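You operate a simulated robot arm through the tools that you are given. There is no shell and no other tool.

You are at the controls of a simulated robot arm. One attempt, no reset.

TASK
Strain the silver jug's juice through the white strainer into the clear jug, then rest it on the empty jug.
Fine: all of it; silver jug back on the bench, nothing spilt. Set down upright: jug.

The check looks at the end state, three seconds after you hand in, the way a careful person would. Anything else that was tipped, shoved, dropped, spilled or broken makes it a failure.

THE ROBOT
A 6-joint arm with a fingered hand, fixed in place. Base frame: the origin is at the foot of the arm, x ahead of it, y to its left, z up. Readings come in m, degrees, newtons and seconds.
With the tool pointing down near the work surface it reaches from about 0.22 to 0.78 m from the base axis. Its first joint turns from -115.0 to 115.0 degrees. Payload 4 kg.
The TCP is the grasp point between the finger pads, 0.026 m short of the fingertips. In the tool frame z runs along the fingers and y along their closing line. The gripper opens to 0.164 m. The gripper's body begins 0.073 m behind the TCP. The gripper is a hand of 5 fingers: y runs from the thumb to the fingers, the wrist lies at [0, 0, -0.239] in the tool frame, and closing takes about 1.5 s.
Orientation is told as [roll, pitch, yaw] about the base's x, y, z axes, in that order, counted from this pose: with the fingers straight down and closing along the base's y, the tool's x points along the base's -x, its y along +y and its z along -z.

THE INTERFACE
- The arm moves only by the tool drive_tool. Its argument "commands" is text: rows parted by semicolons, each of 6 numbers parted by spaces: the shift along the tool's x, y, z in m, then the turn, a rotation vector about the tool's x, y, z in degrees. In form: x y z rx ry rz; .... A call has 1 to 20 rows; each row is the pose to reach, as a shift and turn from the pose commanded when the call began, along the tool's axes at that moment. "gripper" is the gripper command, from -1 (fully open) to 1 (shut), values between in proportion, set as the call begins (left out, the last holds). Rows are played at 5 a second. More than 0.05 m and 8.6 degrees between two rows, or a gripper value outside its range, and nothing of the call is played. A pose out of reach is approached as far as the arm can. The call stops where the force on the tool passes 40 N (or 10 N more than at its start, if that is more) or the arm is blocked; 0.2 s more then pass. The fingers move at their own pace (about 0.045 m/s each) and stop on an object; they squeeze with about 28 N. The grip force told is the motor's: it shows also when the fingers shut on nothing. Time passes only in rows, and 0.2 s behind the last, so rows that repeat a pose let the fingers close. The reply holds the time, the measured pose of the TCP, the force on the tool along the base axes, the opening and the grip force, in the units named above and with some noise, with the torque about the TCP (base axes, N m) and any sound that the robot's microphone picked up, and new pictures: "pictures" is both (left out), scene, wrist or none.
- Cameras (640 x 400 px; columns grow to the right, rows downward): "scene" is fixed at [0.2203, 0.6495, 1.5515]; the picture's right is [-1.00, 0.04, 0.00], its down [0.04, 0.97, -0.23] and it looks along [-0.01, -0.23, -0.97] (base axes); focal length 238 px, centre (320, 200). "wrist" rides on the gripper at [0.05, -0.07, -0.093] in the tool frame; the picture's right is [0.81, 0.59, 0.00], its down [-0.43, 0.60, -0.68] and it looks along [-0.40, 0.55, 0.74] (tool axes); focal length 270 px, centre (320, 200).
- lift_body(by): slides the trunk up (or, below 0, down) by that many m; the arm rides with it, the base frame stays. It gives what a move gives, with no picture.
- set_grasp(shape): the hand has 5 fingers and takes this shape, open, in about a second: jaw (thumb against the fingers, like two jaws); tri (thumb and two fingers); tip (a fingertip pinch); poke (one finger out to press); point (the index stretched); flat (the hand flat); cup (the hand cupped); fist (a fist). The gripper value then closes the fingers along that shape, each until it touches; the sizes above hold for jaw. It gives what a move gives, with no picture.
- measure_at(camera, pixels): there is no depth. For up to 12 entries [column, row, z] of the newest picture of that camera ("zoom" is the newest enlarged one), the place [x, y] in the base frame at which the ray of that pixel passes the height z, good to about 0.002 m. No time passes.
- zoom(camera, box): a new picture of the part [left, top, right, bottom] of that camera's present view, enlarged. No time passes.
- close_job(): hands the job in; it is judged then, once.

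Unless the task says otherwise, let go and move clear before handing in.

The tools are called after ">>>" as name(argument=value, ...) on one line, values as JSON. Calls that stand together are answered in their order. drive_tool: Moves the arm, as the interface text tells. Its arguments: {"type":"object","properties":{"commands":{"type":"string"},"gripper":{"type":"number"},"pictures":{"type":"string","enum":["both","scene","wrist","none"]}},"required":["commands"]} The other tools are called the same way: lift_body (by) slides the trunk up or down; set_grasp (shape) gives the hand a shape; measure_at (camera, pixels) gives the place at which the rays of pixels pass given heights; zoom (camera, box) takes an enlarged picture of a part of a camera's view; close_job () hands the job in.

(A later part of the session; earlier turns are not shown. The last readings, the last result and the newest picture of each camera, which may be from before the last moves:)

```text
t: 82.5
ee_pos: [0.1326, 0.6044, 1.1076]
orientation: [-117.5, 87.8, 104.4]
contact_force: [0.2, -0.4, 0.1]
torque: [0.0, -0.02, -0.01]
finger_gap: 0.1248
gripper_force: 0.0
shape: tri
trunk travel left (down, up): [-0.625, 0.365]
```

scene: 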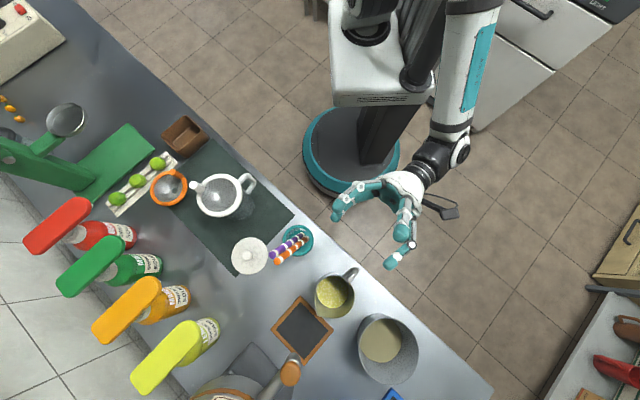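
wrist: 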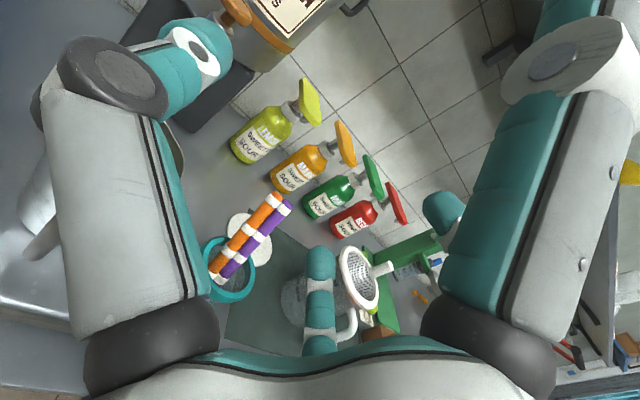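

The roll is done: the heading is about 42° with tool x nearly up. I'll trim the orientation to heading 46° and shift left in front of the jug's handle at this height.

>>> drive_tool(commands="0 -0.014 -0.001 1 -0.25 -0.5; 0 -0.028 -0.002 2 -0.5 -1; 0 -0.042 -0.003 3 -0.75 -1.5; 0 -0.0567 -0.0042 4.1 -1 -1.95; 0 -0.0567 -0.0042 4.1 -1 -1.95; 0 -0.0567 -0.0042 4.1 -1 -1.95")

```text
t: 84.1
ee_pos: [0.1223, 0.6421, 1.13]
orientation: [-121.0, 87.6, 102.4]
contact_force: [0.3, 0.3, -0.1]
torque: [-0.01, 0.02, -0.02]
finger_gap: 0.1247
gripper_force: 0.0
shape: tri
trunk travel left (down, up): [-0.625, 0.365]
stopped in row 6: the arm was blocked; the commanded pose is now the measured one
```

scene: 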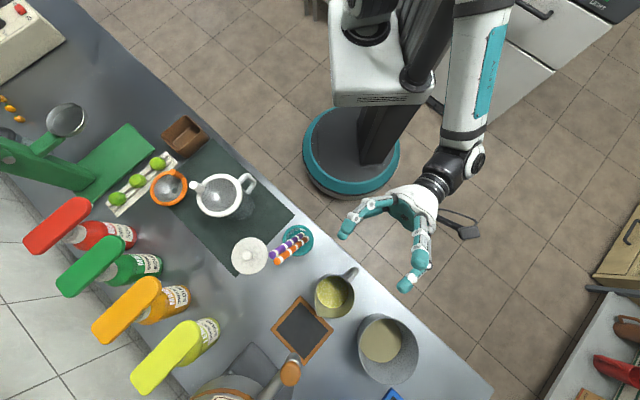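
wrist: 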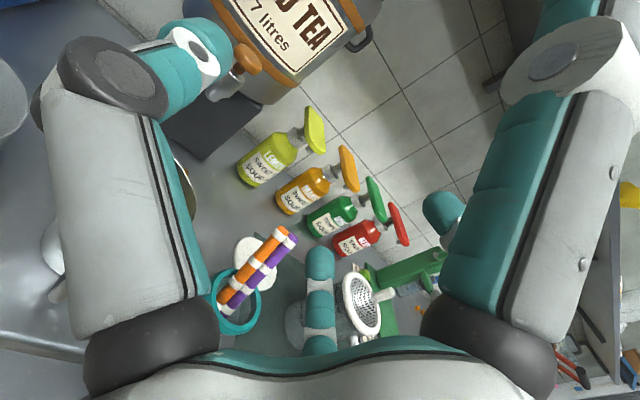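

The arm is at a limit with this heading. A heading of about 58° still leaves the handle between the thumb and palm, and brings the wrist to an easier azimuth. I'll rotate the heading by +14.6°, trim the level and settle at the new standoff.

>>> drive_tool(commands="0 0.001 -0.003 2.5 -0.2 -0.35; 0 0.002 -0.006 5 -0.4 -0.7; 0 0.003 -0.009 7.5 -0.6 -1.05; 0 0.004 -0.012 10 -0.85 -1.4; 0 0.0055 -0.0145 12.5 -1.05 -1.75; 0 0.0065 -0.0164 14.6 -1.24 -2.06; 0 0.0065 -0.0164 14.6 -1.24 -2.06", pictures="none")

```text
t: 85.7
ee_pos: [0.1126, 0.6243, 1.1291]
orientation: [128.8, 89.8, 7.0]
contact_force: [0.4, -0.2, 0.3]
torque: [-0.01, 0.01, -0.01]
finger_gap: 0.1251
gripper_force: 0.1
shape: tri
trunk travel left (down, up): [-0.625, 0.365]
```

The level pose is reached with heading 58.2° and no block. I'll lower the trunk in two stages to bring the open hand down in front of the handle to z≈0.885.

>>> lift_body(by=-0.14)

>>> drive_tool(commands="0 0 0 0 0 0")

```text
t: 87.3
ee_pos: [0.1124, 0.6248, 0.9902]
orientation: [134.2, 89.7, 12.5]
contact_force: [0.1, 0.3, -0.1]
torque: [-0.03, 0.02, 0.0]
finger_gap: 0.1249
gripper_force: 0.0
shape: tri
trunk travel left (down, up): [-0.485, 0.505]
```

```text
t: 87.8
ee_pos: [0.1124, 0.6256, 0.9892]
orientation: [133.1, 89.6, 11.1]
contact_force: [-0.2, 0.0, -0.6]
torque: [-0.05, -0.03, -0.04]
finger_gap: 0.1248
gripper_force: 0.2
shape: tri
trunk travel left (down, up): [-0.485, 0.505]
```

scene: 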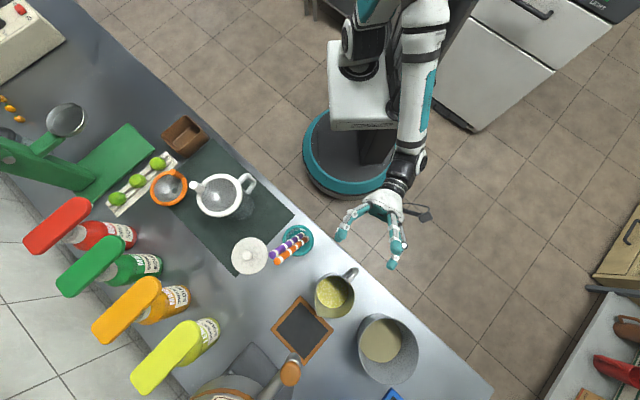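
wrist: 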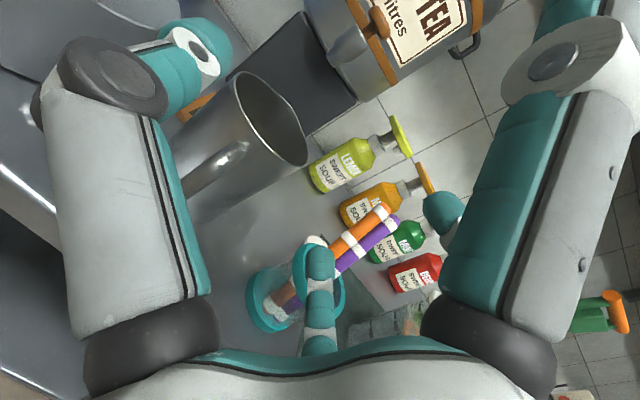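

>>> zoom(camera="scene", box=[300, 180, 460, 330])

>>> zoom(camera="wrist", box=[120, 40, 440, 240])

```text
2.67 times, centred on (380, 255) of scene
```

zoom: 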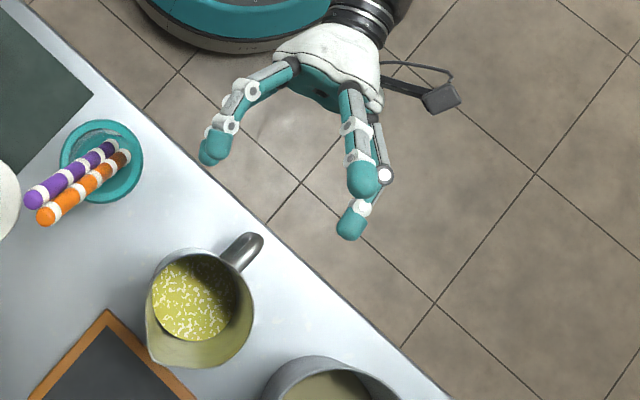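

```text
2.00 times, centred on (280, 140) of wrist
```

zoom: 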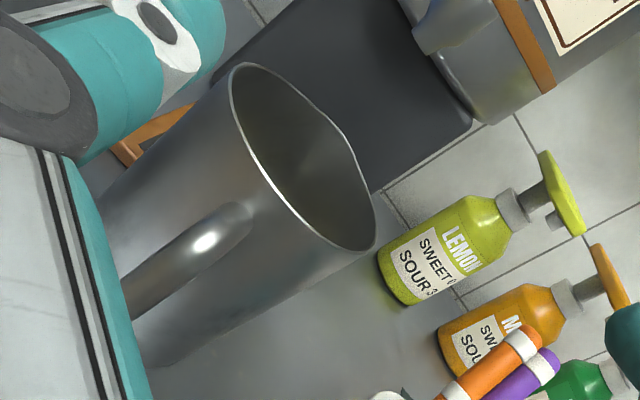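

The hand is well placed in front of the jug, with the digits straddling and the handle facing the palm. I'll lower the remaining ~0.104 m by trunk.

>>> lift_body(by=-0.104)

>>> drive_tool(commands="0 0 0 0 0 0; 0 0 0 0 0 0")

>>> zoom(camera="scene", box=[290, 200, 418, 328])

>>> zoom(camera="wrist", box=[60, 0, 460, 250])

```text
t: 89.1
ee_pos: [0.1119, 0.6256, 0.8865]
orientation: [134.5, 89.8, 12.5]
contact_force: [1.0, 0.0, -0.4]
torque: [-0.03, 0.0, 0.0]
finger_gap: 0.1249
gripper_force: 0.1
shape: tri
trunk travel left (down, up): [-0.381, 0.609]
```

```text
t: 89.7
ee_pos: [0.1112, 0.6249, 0.886]
orientation: [133.1, 89.7, 11.3]
contact_force: [-0.2, -0.4, -0.4]
torque: [-0.01, -0.02, -0.01]
finger_gap: 0.1247
gripper_force: 0.1
shape: tri
trunk travel left (down, up): [-0.381, 0.609]
```

scene: 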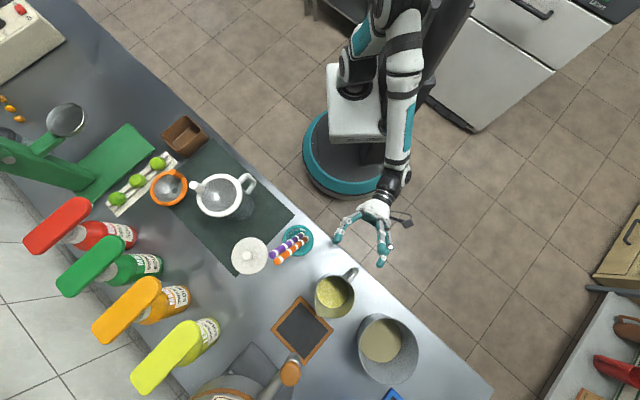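
wrist: 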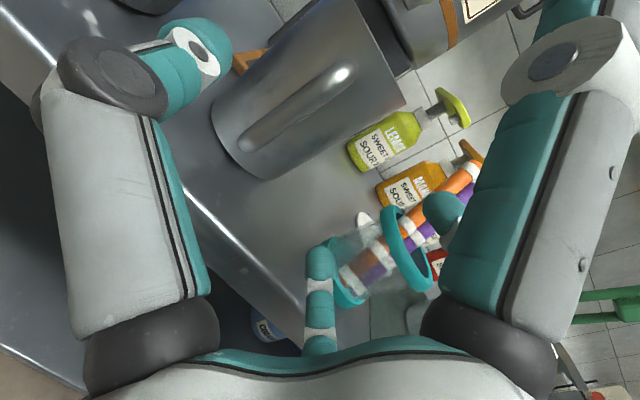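

```text
3.12 times, centred on (354, 264) of scene
```

zoom: 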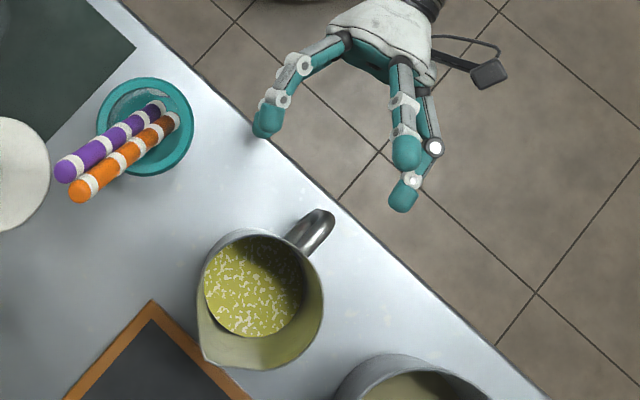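

```text
1.60 times, centred on (260, 125) of wrist
```

zoom: 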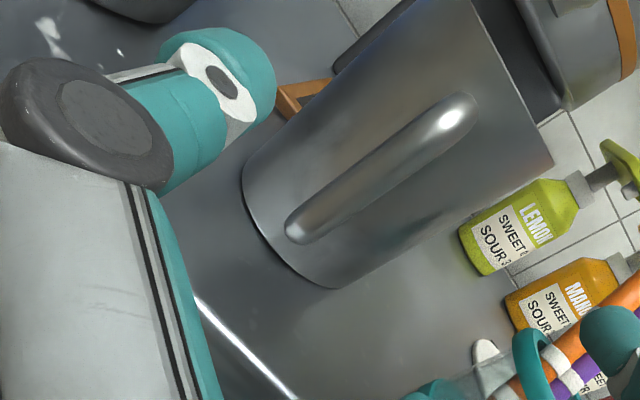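

The tool is level at z=0.886 with heading 58°, and the handle is aligned between the thumb and the fingers. I'll advance 7 cm, check, then do the rest.

>>> drive_tool(commands="0 0.0005 0.015 0 0 0; 0 0.001 0.03 0 0 0; 0 0.0015 0.045 0 0 0; 0 0.002 0.06 0 0 0; 0 0.002 0.07 0 0 0; 0 0.002 0.07 0 0 0")

>>> zoom(camera="scene", box=[290, 220, 402, 332])

>>> zoom(camera="wrist", box=[60, 0, 460, 250])

```text
t: 90.6
ee_pos: [0.1364, 0.6608, 0.8901]
orientation: [152.8, 89.6, 31.3]
contact_force: [-13.3, -29.4, 12.2]
torque: [-3.43, 2.12, 1.26]
finger_gap: 0.1247
gripper_force: 0.0
shape: tri
trunk travel left (down, up): [-0.381, 0.609]
stopped in row 4: the force on the tool passed its limit at 49 N (the readings are from after the stop); the commanded pose is now the measured one
```

scene: 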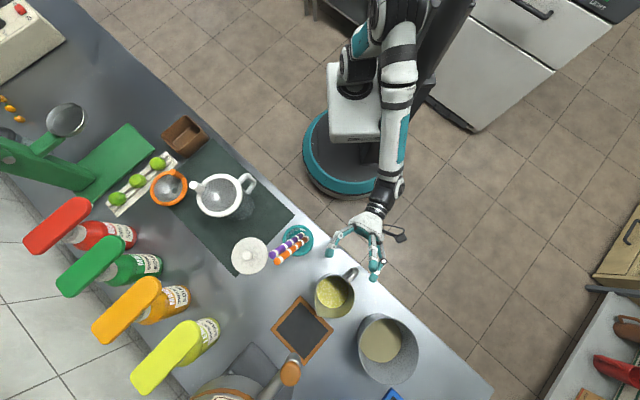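
wrist: 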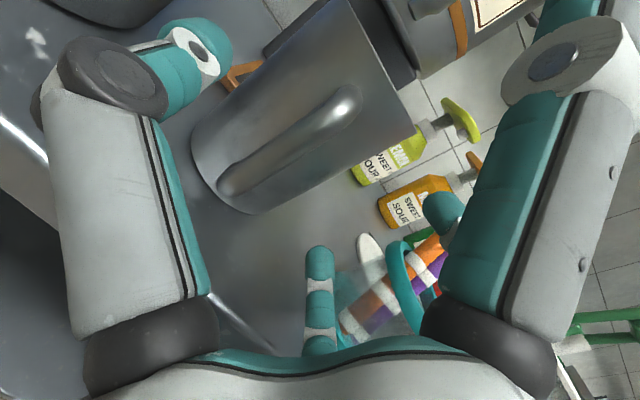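

```text
3.57 times, centred on (346, 276) of scene
```

zoom: 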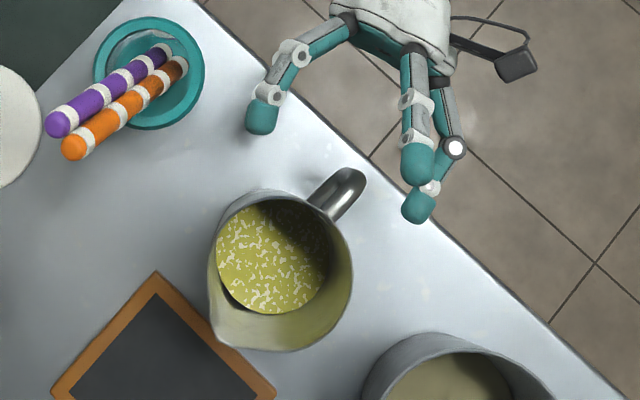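

```text
1.60 times, centred on (260, 125) of wrist
```

zoom: 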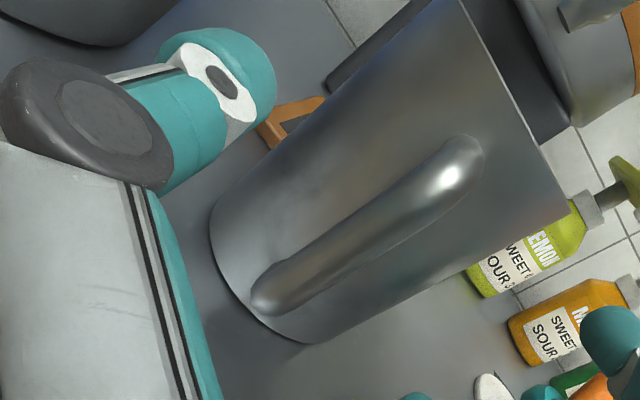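

The hand hit something after 4.4 cm (49 N). The force and torque place the contact about 10 cm below and 7 cm behind the TCP, so a hidden part under the hand met the bench edge. The jug itself hasn't moved. I'll back straight off and raise the trunk to inspect the underside.

>>> drive_tool(commands="0 0 -0.02 0 0 0; 0 0 -0.04 0 0 0; 0 0 -0.055 0 0 0; 0 0 -0.055 0 0 0", pictures="none")

>>> lift_body(by=0.2)

>>> drive_tool(commands="0 0 0 0 0 8; 0 0 0 0 0 16; 0 0 0 0 0 24; 0 0 0 0 0 32; 0 0 0 0 0 40; 0 0 0 0 0 48; 0 0 0 0 0 56; 0 0 0 0 0 64; 0 0 0 0 0 72; 0 0 0 0 0 80; 0 0 0 0 0 88; 0 0 0 0 0 90")

>>> zoom(camera="scene", box=[310, 150, 438, 278])

```text
t: 91.6
ee_pos: [0.1101, 0.6189, 0.8869]
orientation: [135.9, 89.7, 14.2]
contact_force: [-0.3, -0.1, -0.7]
torque: [0.0, 0.0, 0.03]
finger_gap: 0.1249
gripper_force: 0.0
shape: tri
trunk travel left (down, up): [-0.381, 0.609]
```

```text
t: 93.8
ee_pos: [0.1109, 0.6189, 1.0867]
orientation: [131.5, 89.7, 9.9]
contact_force: [-0.7, 0.3, -0.2]
torque: [0.04, 0.02, -0.01]
finger_gap: 0.1247
gripper_force: 0.1
shape: tri
trunk travel left (down, up): [-0.581, 0.409]
```

```text
t: 96.4
ee_pos: [0.1102, 0.6181, 1.0877]
orientation: [-90.2, 0.1, 148.4]
contact_force: [-1.4, 0.2, 0.9]
torque: [0.03, -0.03, 0.03]
finger_gap: 0.1245
gripper_force: 0.1
shape: tri
trunk travel left (down, up): [-0.581, 0.409]
```

scene: 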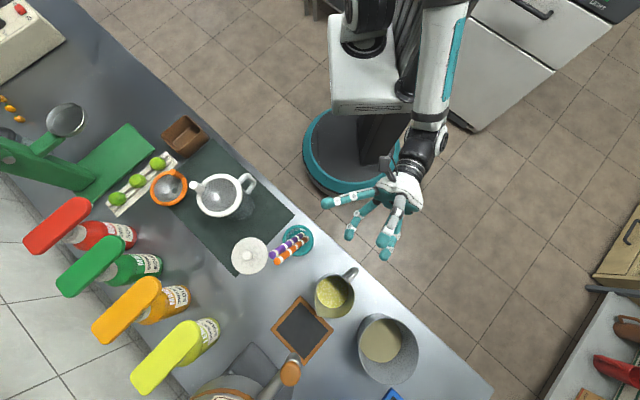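
wrist: 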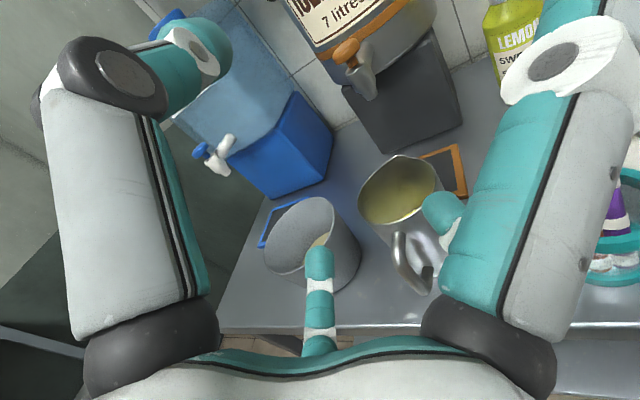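

```text
3.12 times, centred on (374, 214) of scene
```

zoom: 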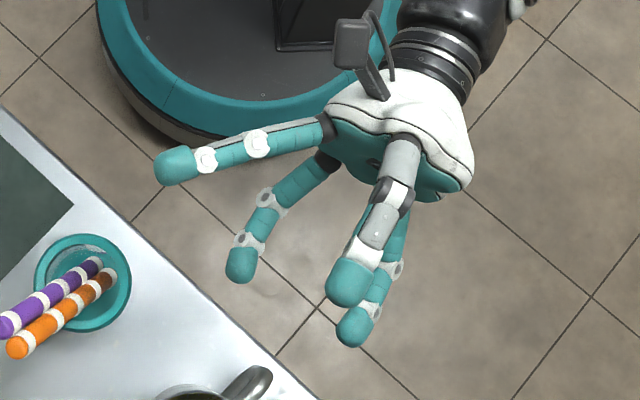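

>>> measure_at(camera="scene", pixels=[[271.4, 183.6, 0.8], [374, 278.1, 0.8], [320, 229, 0.8], [413.2, 312.4, 0.8], [374, 278.1, 0.77]])

>>> zoom(camera="wrist", box=[140, 180, 460, 380])

```text
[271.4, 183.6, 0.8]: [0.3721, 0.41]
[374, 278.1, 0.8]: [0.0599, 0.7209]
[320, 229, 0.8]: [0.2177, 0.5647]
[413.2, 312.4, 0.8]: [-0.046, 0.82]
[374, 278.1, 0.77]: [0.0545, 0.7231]
```

```text
2.00 times, centred on (300, 280) of wrist
```

zoom: 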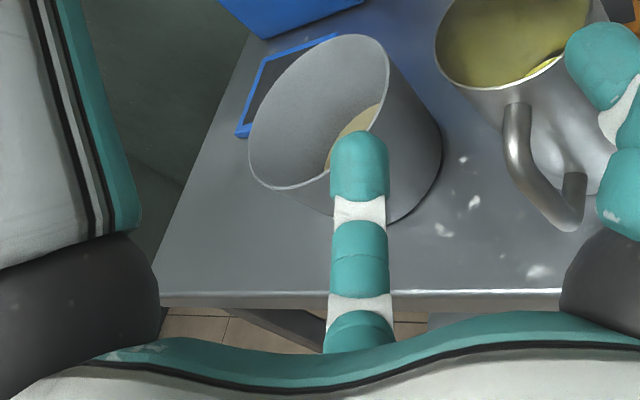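

The bench edge runs along x+y≈0.782, and the contact point works out to be on its front face about 0.12 m below the TCP. I'll look at the present view for any digit on the hand's -x side.

>>> zoom(camera="scene", box=[350, 150, 446, 246])

```text
4.17 times, centred on (398, 198) of scene
```

zoom: 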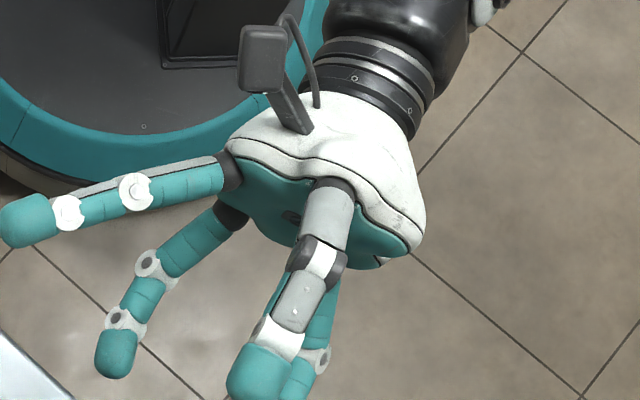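

There's a small teal bump under the right palm lobe at (385,262), which could be another digit hidden from this side. I'll roll 90° more so that side faces the camera.

>>> drive_tool(commands="0 0 0 0 0 8; 0 0 0 0 0 16; 0 0 0 0 0 24; 0 0 0 0 0 32; 0 0 0 0 0 40; 0 0 0 0 0 48; 0 0 0 0 0 56; 0 0 0 0 0 64; 0 0 0 0 0 72; 0 0 0 0 0 80; 0 0 0 0 0 88; 0 0 0 0 0 90")

>>> zoom(camera="scene", box=[320, 150, 448, 278])

```text
t: 99.0
ee_pos: [0.1091, 0.618, 1.0875]
orientation: [-151.2, -89.9, -150.6]
contact_force: [0.8, 0.3, -0.4]
torque: [-0.01, 0.01, 0.03]
finger_gap: 0.1246
gripper_force: 0.1
shape: tri
trunk travel left (down, up): [-0.581, 0.409]
```

scene: 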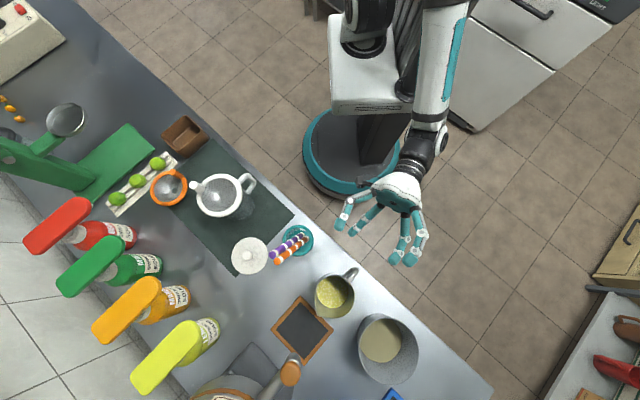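
wrist: 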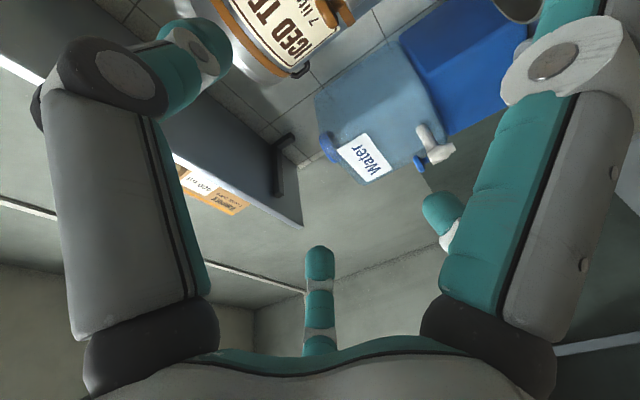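

```text
3.12 times, centred on (384, 214) of scene
```

zoom: 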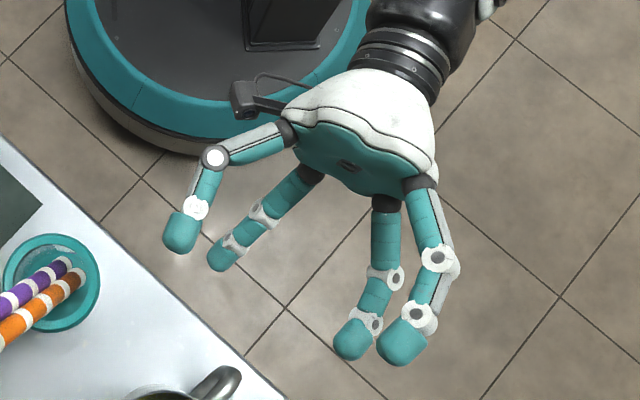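

In this view (tool x down) there are only four visible digits and nothing on the -x side. But the contact line fits an unseen fifth digit there, so a low side grip isn't safe. I'll use a top grip instead, with the digits around the jug just below its rim and the handle in a gap. Then I'll pour toward the robot with the tilt I tested earlier (108° reachable). First I'll bring the tool vertical here.

>>> drive_tool(commands="0 0 0 0 7.5 0; 0 0 0 0 15 0; 0 0 0 0 22.5 0; 0 0 0 0 30 0; 0 0 0 0 37.5 0; 0 0 0 0 45 0; 0 0 0 0 52.5 0; 0 0 0 0 60 0; 0 0 0 0 67.5 0; 0 0 0 0 75 0; 0 0 0 0 82.5 0; 0 0 0 0 90 0; 0 0 0 0 90 0", pictures="none")

```text
t: 101.8
ee_pos: [0.11, 0.6132, 1.0794]
orientation: [0.0, -0.5, 58.2]
contact_force: [-0.1, -0.3, 0.1]
torque: [-0.01, 0.0, 0.01]
finger_gap: 0.1249
gripper_force: 0.1
shape: tri
out of reach, approached as far as the arm can: row 12, 13
trunk travel left (down, up): [-0.581, 0.409]
```

>>> set_grasp(shape="jaw")

>>> drive_tool(commands="0 0 0 0 0 8; 0 0 0 0 0 16; 0 0 0 0 0 24; 0 0 0 0 0 32; 0 0 0 0 0 40; 0 0 0 0 0 48; 0 0 0 0 0 56; 0 0 0 0 0 62.2; 0 0 0 0 0 62.2", gripper=-0.7)

>>> zoom(camera="scene", box=[300, 150, 428, 278])

```text
t: 102.7
ee_pos: [0.1103, 0.6136, 1.0795]
orientation: [0.0, -0.6, 58.4]
contact_force: [-0.7, 0.0, 0.2]
torque: [-0.02, 0.01, 0.0]
finger_gap: 0.164
gripper_force: 0.1
shape: jaw
trunk travel left (down, up): [-0.581, 0.409]
```

```text
t: 104.7
ee_pos: [0.11, 0.6112, 1.0784]
orientation: [0.2, -0.4, -3.9]
contact_force: [-0.7, 0.6, 0.2]
torque: [0.01, 0.0, -0.05]
finger_gap: 0.1397
gripper_force: 0.0
shape: jaw
trunk travel left (down, up): [-0.581, 0.409]
```

scene: 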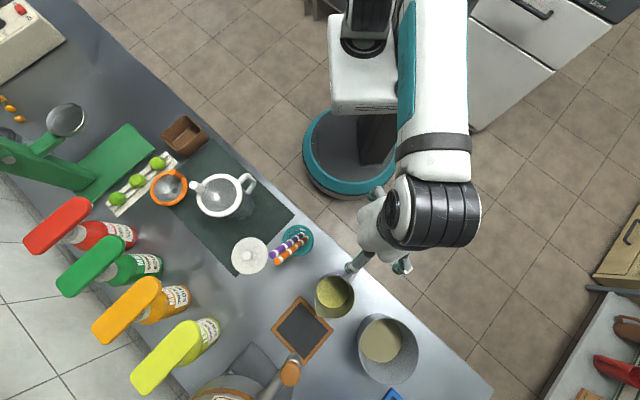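
wrist: 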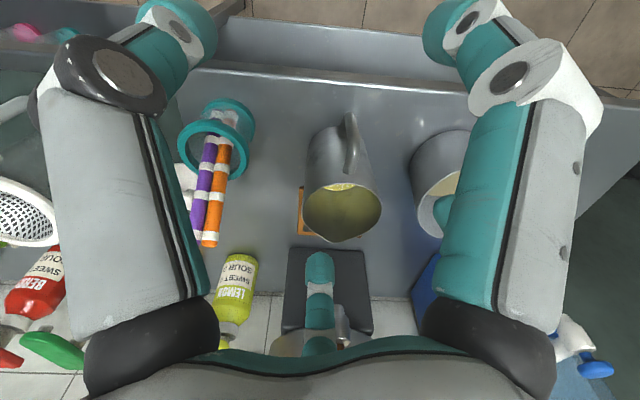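

```text
3.12 times, centred on (364, 214) of scene
```

zoom: 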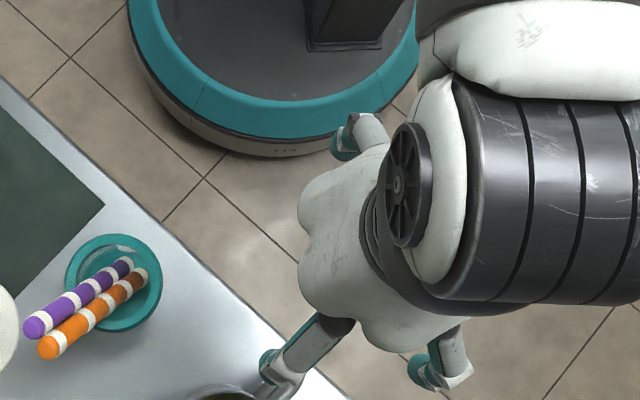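

The wrist view shows the silver jug with its handle pointing at the camera, as intended for this yaw (-4°). I'll move over the jug axis at a safe height.

>>> drive_tool(commands="-0.014 0.0277 0 0 0 0; -0.028 0.0554 0 0 0 0; -0.0419 0.0831 0 0 0 0; -0.0558 0.1108 0 0 0 0; -0.0698 0.1385 0 0 0 0; -0.0698 0.1385 0 0 0 0; -0.0698 0.1385 0 0 0 0")

>>> zoom(camera="wrist", box=[190, 0, 446, 160])

```text
t: 106.3
ee_pos: [0.1703, 0.6654, 1.0258]
orientation: [0.5, -0.3, -3.9]
contact_force: [0.8, -0.3, 0.2]
torque: [-0.02, 0.02, 0.03]
finger_gap: 0.1397
gripper_force: 0.1
shape: jaw
out of reach, approached as far as the arm can: row 1, 2, 3, 4, 5, 6, 7
trunk travel left (down, up): [-0.581, 0.409]
```

scene: 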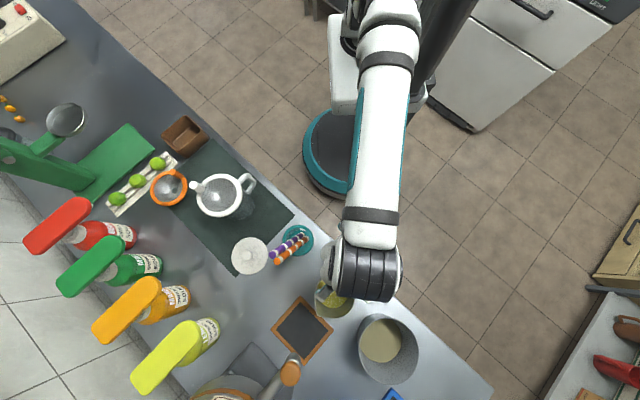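
wrist: 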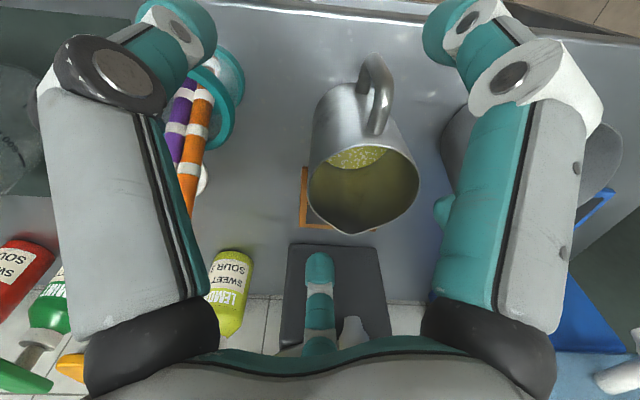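

```text
2.50 times, centred on (318, 80) of wrist
```

zoom: 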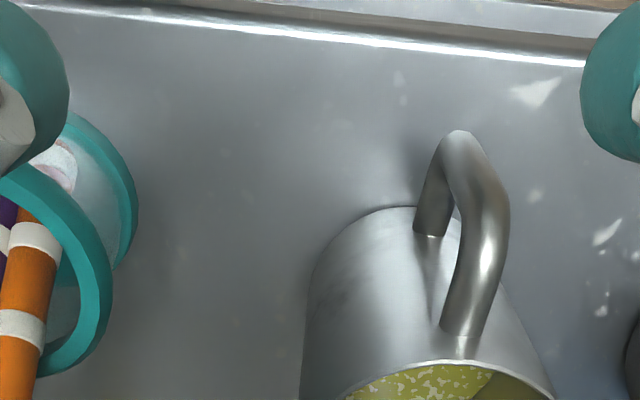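

The arm is stretched at this trunk height. From the reach data, the shoulder height works out to about 1.17 m plus trunk travel, with roughly 0.789 m reach to the wrist, so I need the trunk higher for this jug. I'll raise it 0.19 m.

>>> lift_body(by=0.194)

>>> drive_tool(commands="0 0 0.04 0 0 0; 0 0 0.08 0 0 0; 0 0 0.12 0 0 0; 0 0 0.16 0 0 0; 0 0 0.2 0 0 0; 0 0 0.215 0 0 0; 0 0 0.215 0 0 0", pictures="none")

```text
t: 108.4
ee_pos: [0.171, 0.6664, 1.2185]
orientation: [0.6, -0.3, -3.9]
contact_force: [-0.2, 0.6, -0.1]
torque: [-0.01, -0.03, -0.04]
finger_gap: 0.1397
gripper_force: 0.1
shape: jaw
trunk travel left (down, up): [-0.775, 0.215]
```

```text
t: 110.0
ee_pos: [0.1728, 0.6691, 1.0032]
orientation: [0.6, -0.3, -3.9]
contact_force: [0.0, -0.5, -0.3]
torque: [0.0, 0.03, -0.02]
finger_gap: 0.1395
gripper_force: 0.1
shape: jaw
trunk travel left (down, up): [-0.775, 0.215]
```

>>> drive_tool(commands="-0.003 0.02 0 0.2 0.1 0; -0.006 0.04 0 0.4 0.2 0; -0.009 0.06 0 0.6 0.3 0; -0.0111 0.0764 0 0.6 0.3 0; -0.0111 0.0764 0 0.6 0.3 0; -0.0111 0.0764 0 0.6 0.3 0")

>>> zoom(camera="wrist", box=[190, 20, 446, 180])

```text
t: 111.4
ee_pos: [0.1895, 0.7473, 1.005]
orientation: [-0.2, 0.1, -3.9]
contact_force: [0.5, -0.4, 0.9]
torque: [0.01, 0.02, 0.0]
finger_gap: 0.1395
gripper_force: 0.1
shape: jaw
trunk travel left (down, up): [-0.775, 0.215]
```

scene: 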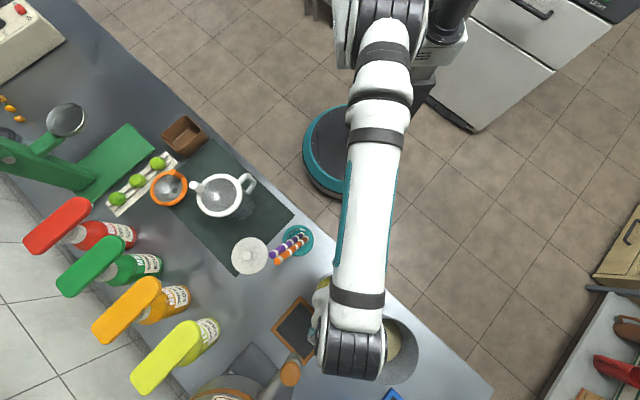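
wrist: 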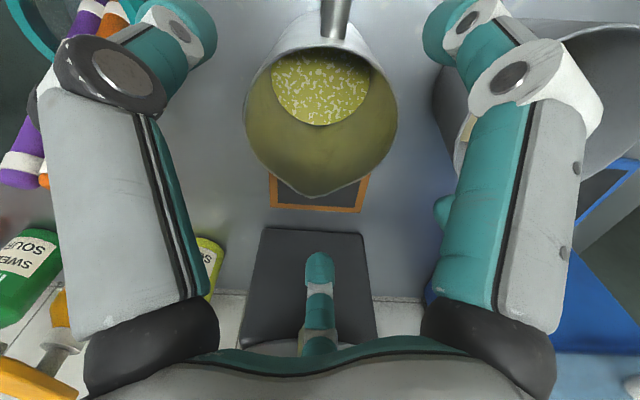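

```text
2.50 times, centred on (318, 100) of wrist
```

zoom: 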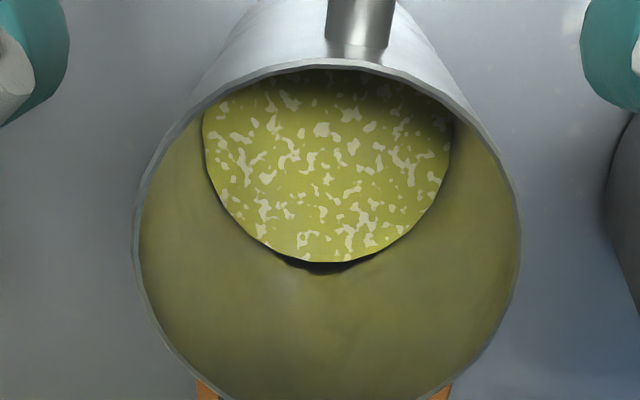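

The jug is centred under the hand to within 2 mm (wrist rim ellipse from 243 to 398, centre 320.6). The handle sits in the gap on the camera side. I'll descend to TCP z≈0.93 so the tips are about 4 cm below the rim.

>>> drive_tool(commands="0.0009 -0.0014 0.015 0 0 0; 0.0009 -0.0014 0.03 0 0 0; 0.0009 -0.0014 0.045 0 0 0; 0.0009 -0.0014 0.055 0 0 0; 0.0009 -0.0014 0.065 0 0 0; 0.0009 -0.0014 0.074 0 0 0; 0.0009 -0.0014 0.074 0 0 0")

>>> zoom(camera="wrist", box=[160, 20, 480, 220])

```text
t: 113.0
ee_pos: [0.1892, 0.7415, 0.9312]
orientation: [-0.1, 0.0, -3.9]
contact_force: [-0.4, 0.1, 0.3]
torque: [-0.02, 0.0, -0.03]
finger_gap: 0.1395
gripper_force: 0.0
shape: jaw
trunk travel left (down, up): [-0.775, 0.215]
```

scene: 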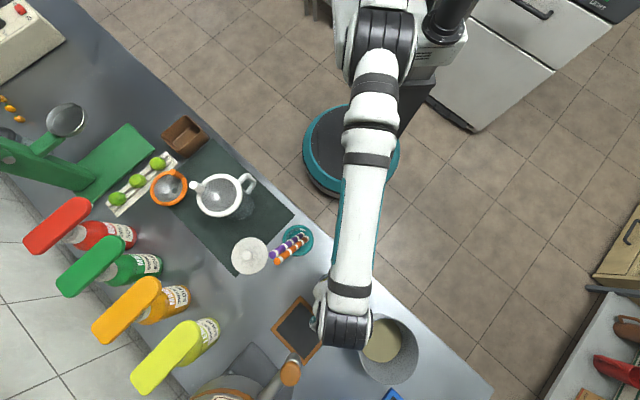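
wrist: 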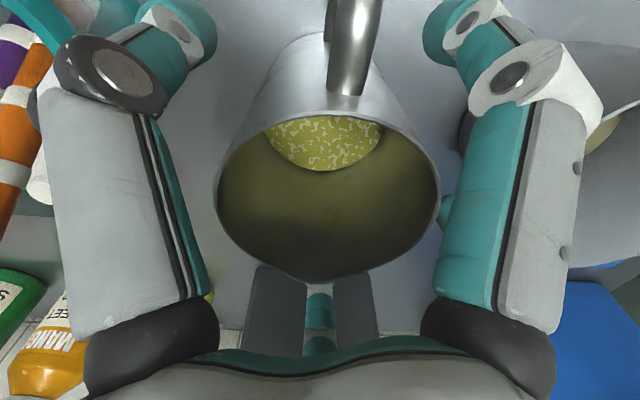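

```text
2.00 times, centred on (320, 120) of wrist
```

zoom: 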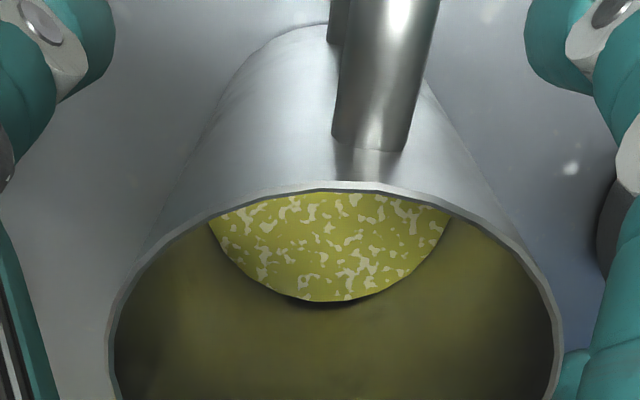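

The rim is at z≈0.943, and the jug centre is about 4 mm toward +y from the TCP. I'll correct that and then close the digits around the jug.

>>> drive_tool(commands="0.0005 0.004 0 0 0 0; 0.0005 0.004 0 0 0 0; 0.0005 0.004 0 0 0 0")

>>> zoom(camera="wrist", box=[160, 20, 480, 220])

```text
t: 113.8
ee_pos: [0.1884, 0.746, 0.9315]
orientation: [0.0, 0.0, -3.9]
contact_force: [-0.5, -0.9, -0.2]
torque: [-0.01, -0.01, 0.02]
finger_gap: 0.1397
gripper_force: 0.0
shape: jaw
trunk travel left (down, up): [-0.775, 0.215]
```

scene: 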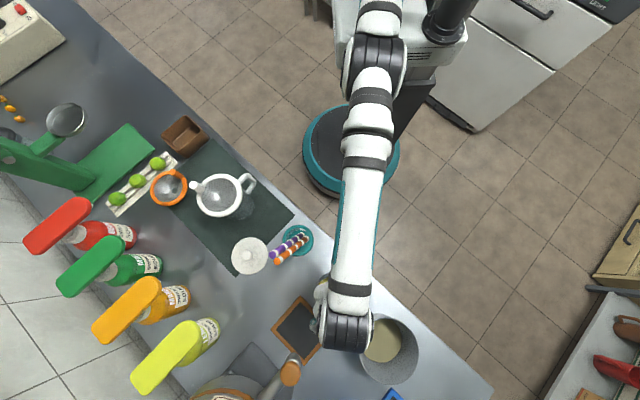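
wrist: 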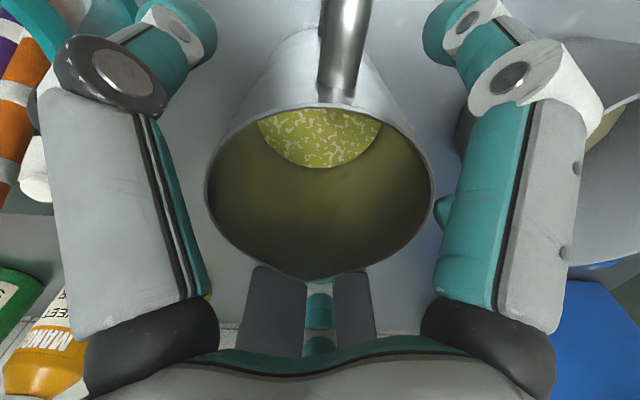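

```text
2.00 times, centred on (320, 120) of wrist
```

zoom: 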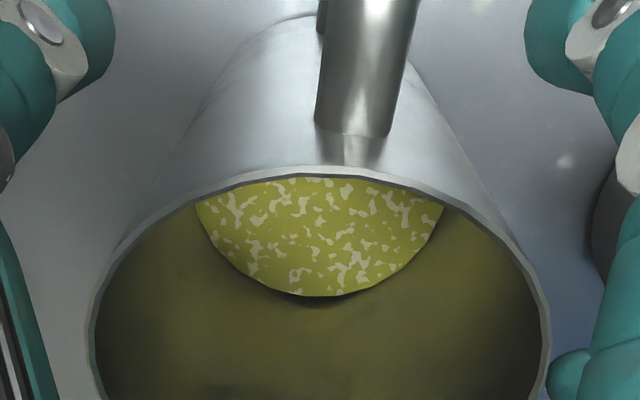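

The side-to-side centring is now right, with about 3 mm left toward the handle side. I'll nudge by that amount and close.

>>> drive_tool(commands="0.0019 -0.0021 0 0 0 0; 0.0019 -0.0021 0 0 0 0", pictures="none")

>>> drive_tool(commands="0 0 0 0 0 0; 0 0 0 0 0 0; 0 0 0 0 0 0; 0 0 0 0 0 0; 0 0 0 0 0 0; 0 0 0 0 0 0; 0 0 0 0 0 0; 0 0 0 0 0 0", gripper=1)

>>> zoom(camera="wrist", box=[160, 20, 480, 220])

```text
t: 114.4
ee_pos: [0.1857, 0.7447, 0.9307]
orientation: [-0.2, -0.1, -3.9]
contact_force: [-0.4, 0.4, 0.5]
torque: [0.01, -0.01, 0.0]
finger_gap: 0.1396
gripper_force: 0.1
shape: jaw
trunk travel left (down, up): [-0.775, 0.215]
```

```text
t: 116.2
ee_pos: [0.1863, 0.7462, 0.9299]
orientation: [-0.2, 0.0, -3.8]
contact_force: [-0.4, -0.9, 0.3]
torque: [-0.05, 0.04, 0.03]
finger_gap: 0.088
gripper_force: 27.4
shape: jaw
trunk travel left (down, up): [-0.775, 0.215]
```

scene: 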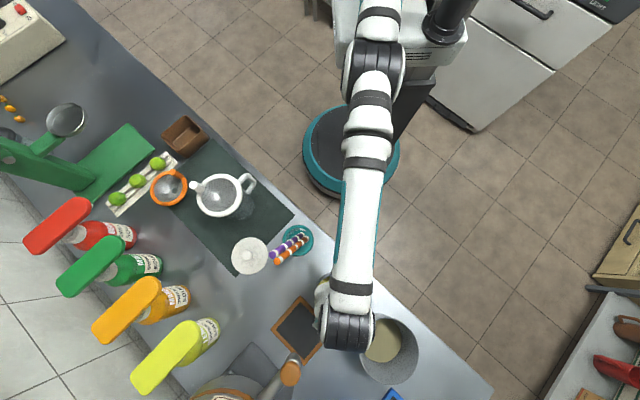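
wrist: 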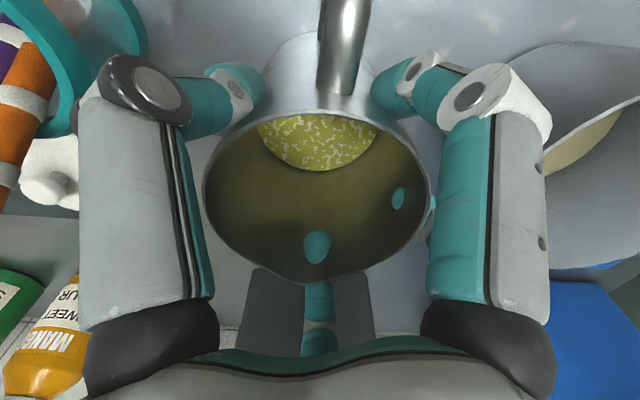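

```text
2.00 times, centred on (320, 120) of wrist
```

zoom: 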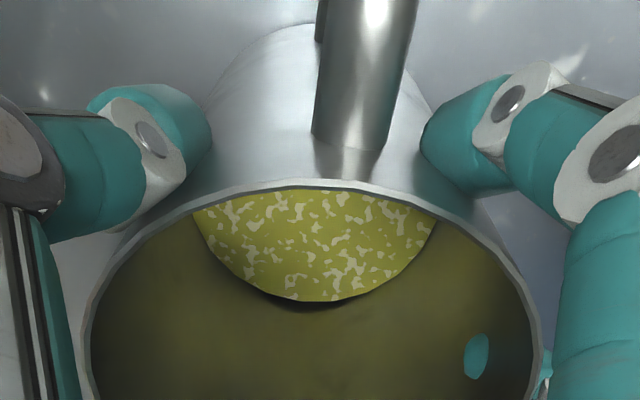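

The digits closed on the jug (gap 0.088 m, grip 27.4 N) with the handle free in its gap. I'll lift 3 cm by trunk to test the hold and read the weight.

>>> lift_body(by=0.03)

>>> drive_tool(commands="0 0 0 0 0 0; 0 0 0 0 0 0; 0 0 0 0 0 0")

```text
t: 117.0
ee_pos: [0.1866, 0.7456, 0.9606]
orientation: [-0.1, 0.0, -3.9]
contact_force: [0.5, 0.3, -5.3]
torque: [0.09, -0.04, 0.01]
finger_gap: 0.0878
gripper_force: 28.1
shape: jaw
trunk travel left (down, up): [-0.805, 0.185]
```

```text
t: 117.8
ee_pos: [0.1858, 0.7455, 0.9602]
orientation: [-0.2, 0.0, -3.9]
contact_force: [0.0, 0.5, -5.9]
torque: [0.06, -0.02, -0.01]
finger_gap: 0.0879
gripper_force: 27.9
shape: jaw
trunk travel left (down, up): [-0.805, 0.185]
```

scene: 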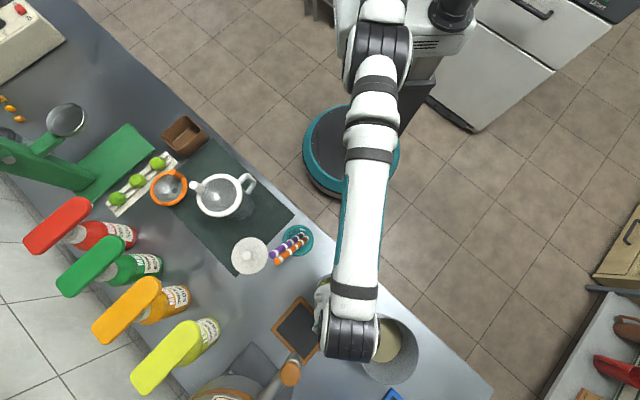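
wrist: 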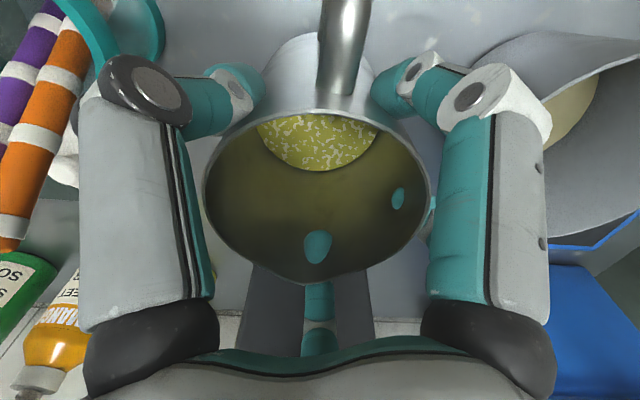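

The jug lifted cleanly; it weighs about 5.9 N and hasn't shifted in the grip. I'll raise the trunk further so the jug bottom is near z≈1.0, then carry it in toward the robot, away from the straws.

>>> lift_body(by=0.17)

>>> drive_tool(commands="0.0015 -0.008 0 0 0 0; 0.004 -0.024 0 0 0 0; 0.0065 -0.044 0 0 0 0; 0.009 -0.066 0 0 0 0; 0.0115 -0.088 0 0 0 0; 0.014 -0.11 0 0 0 0; 0.0165 -0.13 0 0 0 0; 0.018 -0.146 0 0 0 0; 0.0185 -0.155 0 0 0 0; 0.0185 -0.155 0 0 0 0")

```text
t: 119.7
ee_pos: [0.1854, 0.7466, 1.1306]
orientation: [-0.2, 0.0, -3.9]
contact_force: [0.4, 0.3, -5.2]
torque: [0.01, -0.02, 0.02]
finger_gap: 0.088
gripper_force: 27.6
shape: jaw
trunk travel left (down, up): [-0.975, 0.015]
```

```text
t: 121.9
ee_pos: [0.1858, 0.7467, 1.1312]
orientation: [-0.2, -0.1, -3.9]
contact_force: [-0.1, 0.0, -5.6]
torque: [0.05, -0.07, 0.01]
finger_gap: 0.0881
gripper_force: 28.4
shape: jaw
out of reach, approached as far as the arm can: row 1, 2, 3, 4, 5, 6, 7, 8, 9, 10
trunk travel left (down, up): [-0.975, 0.015]
```

scene: 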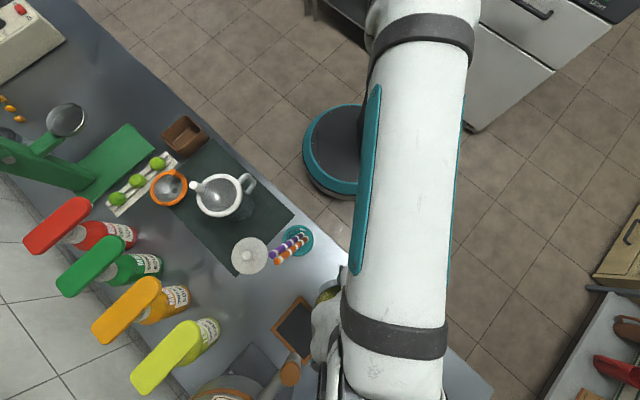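
wrist: 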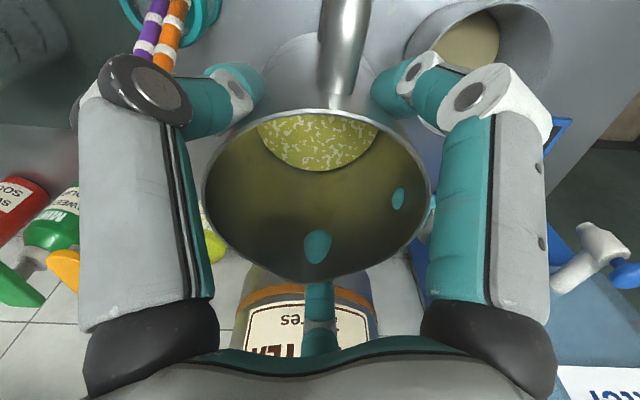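

The inward move was refused; the arm is almost straight, near its singular reach. I'll reverse the way I came: first a small rise with the arm.

>>> drive_tool(commands="0 0 -0.01 0 0 0; 0 0 -0.025 0 0 0; 0 0 -0.045 0 0 0; 0 0 -0.065 0 0 0; 0 0 -0.074 0 0 0; 0 0 -0.074 0 0 0", pictures="none")

```text
t: 123.3
ee_pos: [0.184, 0.7493, 1.2037]
orientation: [-0.1, 0.0, -3.9]
contact_force: [0.4, -0.6, -4.9]
torque: [0.06, -0.04, 0.02]
finger_gap: 0.088
gripper_force: 27.9
shape: jaw
trunk travel left (down, up): [-0.975, 0.015]
```

That worked (z=1.204). Now I'll try the inward move again, gently.

>>> drive_tool(commands="0.0015 -0.008 0 0 0 0; 0.004 -0.024 0 0 0 0; 0.0065 -0.044 0 0 0 0; 0.009 -0.066 0 0 0 0; 0.0115 -0.088 0 0 0 0; 0.014 -0.11 0 0 0 0; 0.0165 -0.13 0 0 0 0; 0.018 -0.146 0 0 0 0; 0.0185 -0.155 0 0 0 0; 0.0185 -0.155 0 0 0 0", pictures="scene")

```text
t: 125.5
ee_pos: [0.1575, 0.5977, 1.2037]
orientation: [-0.2, 0.0, -3.9]
contact_force: [1.1, -0.4, -5.1]
torque: [0.08, -0.03, -0.02]
finger_gap: 0.088
gripper_force: 27.4
shape: jaw
trunk travel left (down, up): [-0.975, 0.015]
```

scene: 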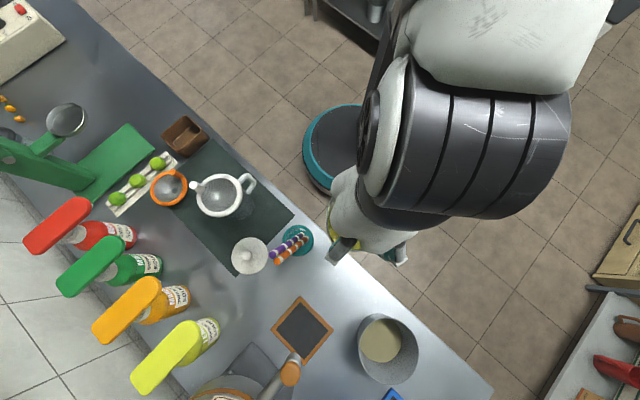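

Clear of the stretched pose. Now I'll carry the jug across in front of the bench toward (0.34, 0.42), rotating the yaw to 129° on the way, with the jug bottom at about z=1.07.

>>> drive_tool(commands="-0.006 -0.005 0 0 0 -4; -0.017 -0.014 0 0 0 -11; -0.029 -0.0245 0 0 0 -19; -0.041 -0.035 0 0 0 -27; -0.053 -0.045 0 0 0 -35; -0.065 -0.055 0 0 0 -43; -0.077 -0.0655 0 0 0 -51; -0.089 -0.0755 0 0 0 -59; -0.101 -0.086 0 0 0 -67; -0.113 -0.096 0 0 0 -75; -0.125 -0.106 0 0 0 -83; -0.137 -0.1165 0 0 0 -91; -0.149 -0.1265 0 0 0 -99; -0.161 -0.137 0 0 0 -107; -0.173 -0.147 0 0 0 -115; -0.183 -0.1555 0 0 0 -123; -0.191 -0.162 0 0 0 -130; -0.1942 -0.1649 0 0 0 -133; -0.1942 -0.1649 0 0 0 -133")

```text
t: 129.5
ee_pos: [0.3406, 0.4182, 1.2065]
orientation: [0.1, 0.1, 129.2]
contact_force: [0.6, 0.7, -5.5]
torque: [0.0, 0.06, -0.02]
finger_gap: 0.0876
gripper_force: 27.9
shape: jaw
trunk travel left (down, up): [-0.975, 0.015]
```

scene: 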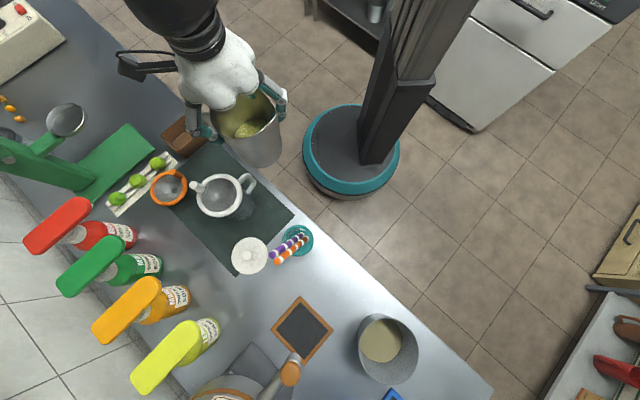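
wrist: 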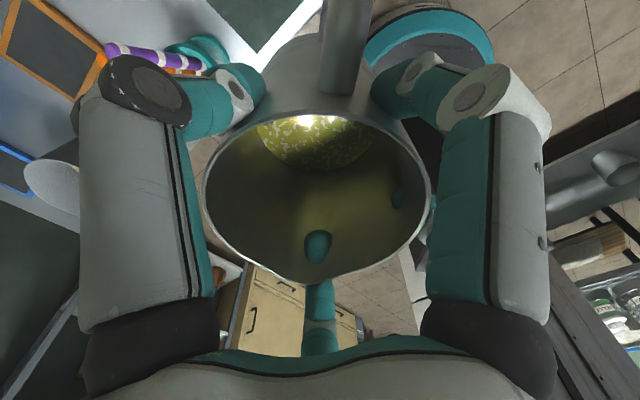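

>>> zoom(camera="scene", box=[170, 50, 330, 180])

>>> lift_body(by=-0.1)

```text
3.08 times, centred on (250, 115) of scene
```

zoom: 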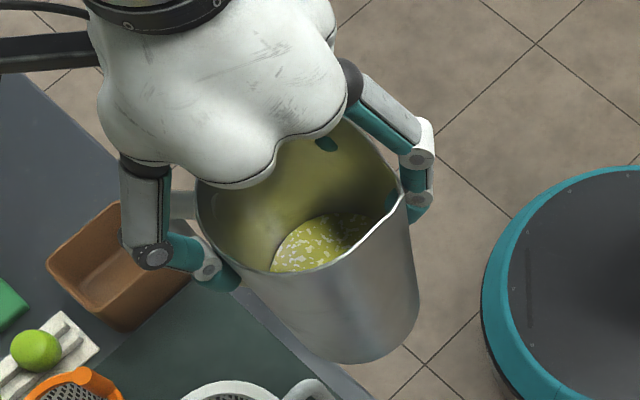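

```text
t: 130.8
ee_pos: [0.3402, 0.4185, 1.1057]
orientation: [0.1, 0.1, 129.1]
contact_force: [0.3, 0.1, -4.9]
torque: [-0.01, 0.06, 0.0]
finger_gap: 0.0877
gripper_force: 28.4
shape: jaw
trunk travel left (down, up): [-0.875, 0.115]
```

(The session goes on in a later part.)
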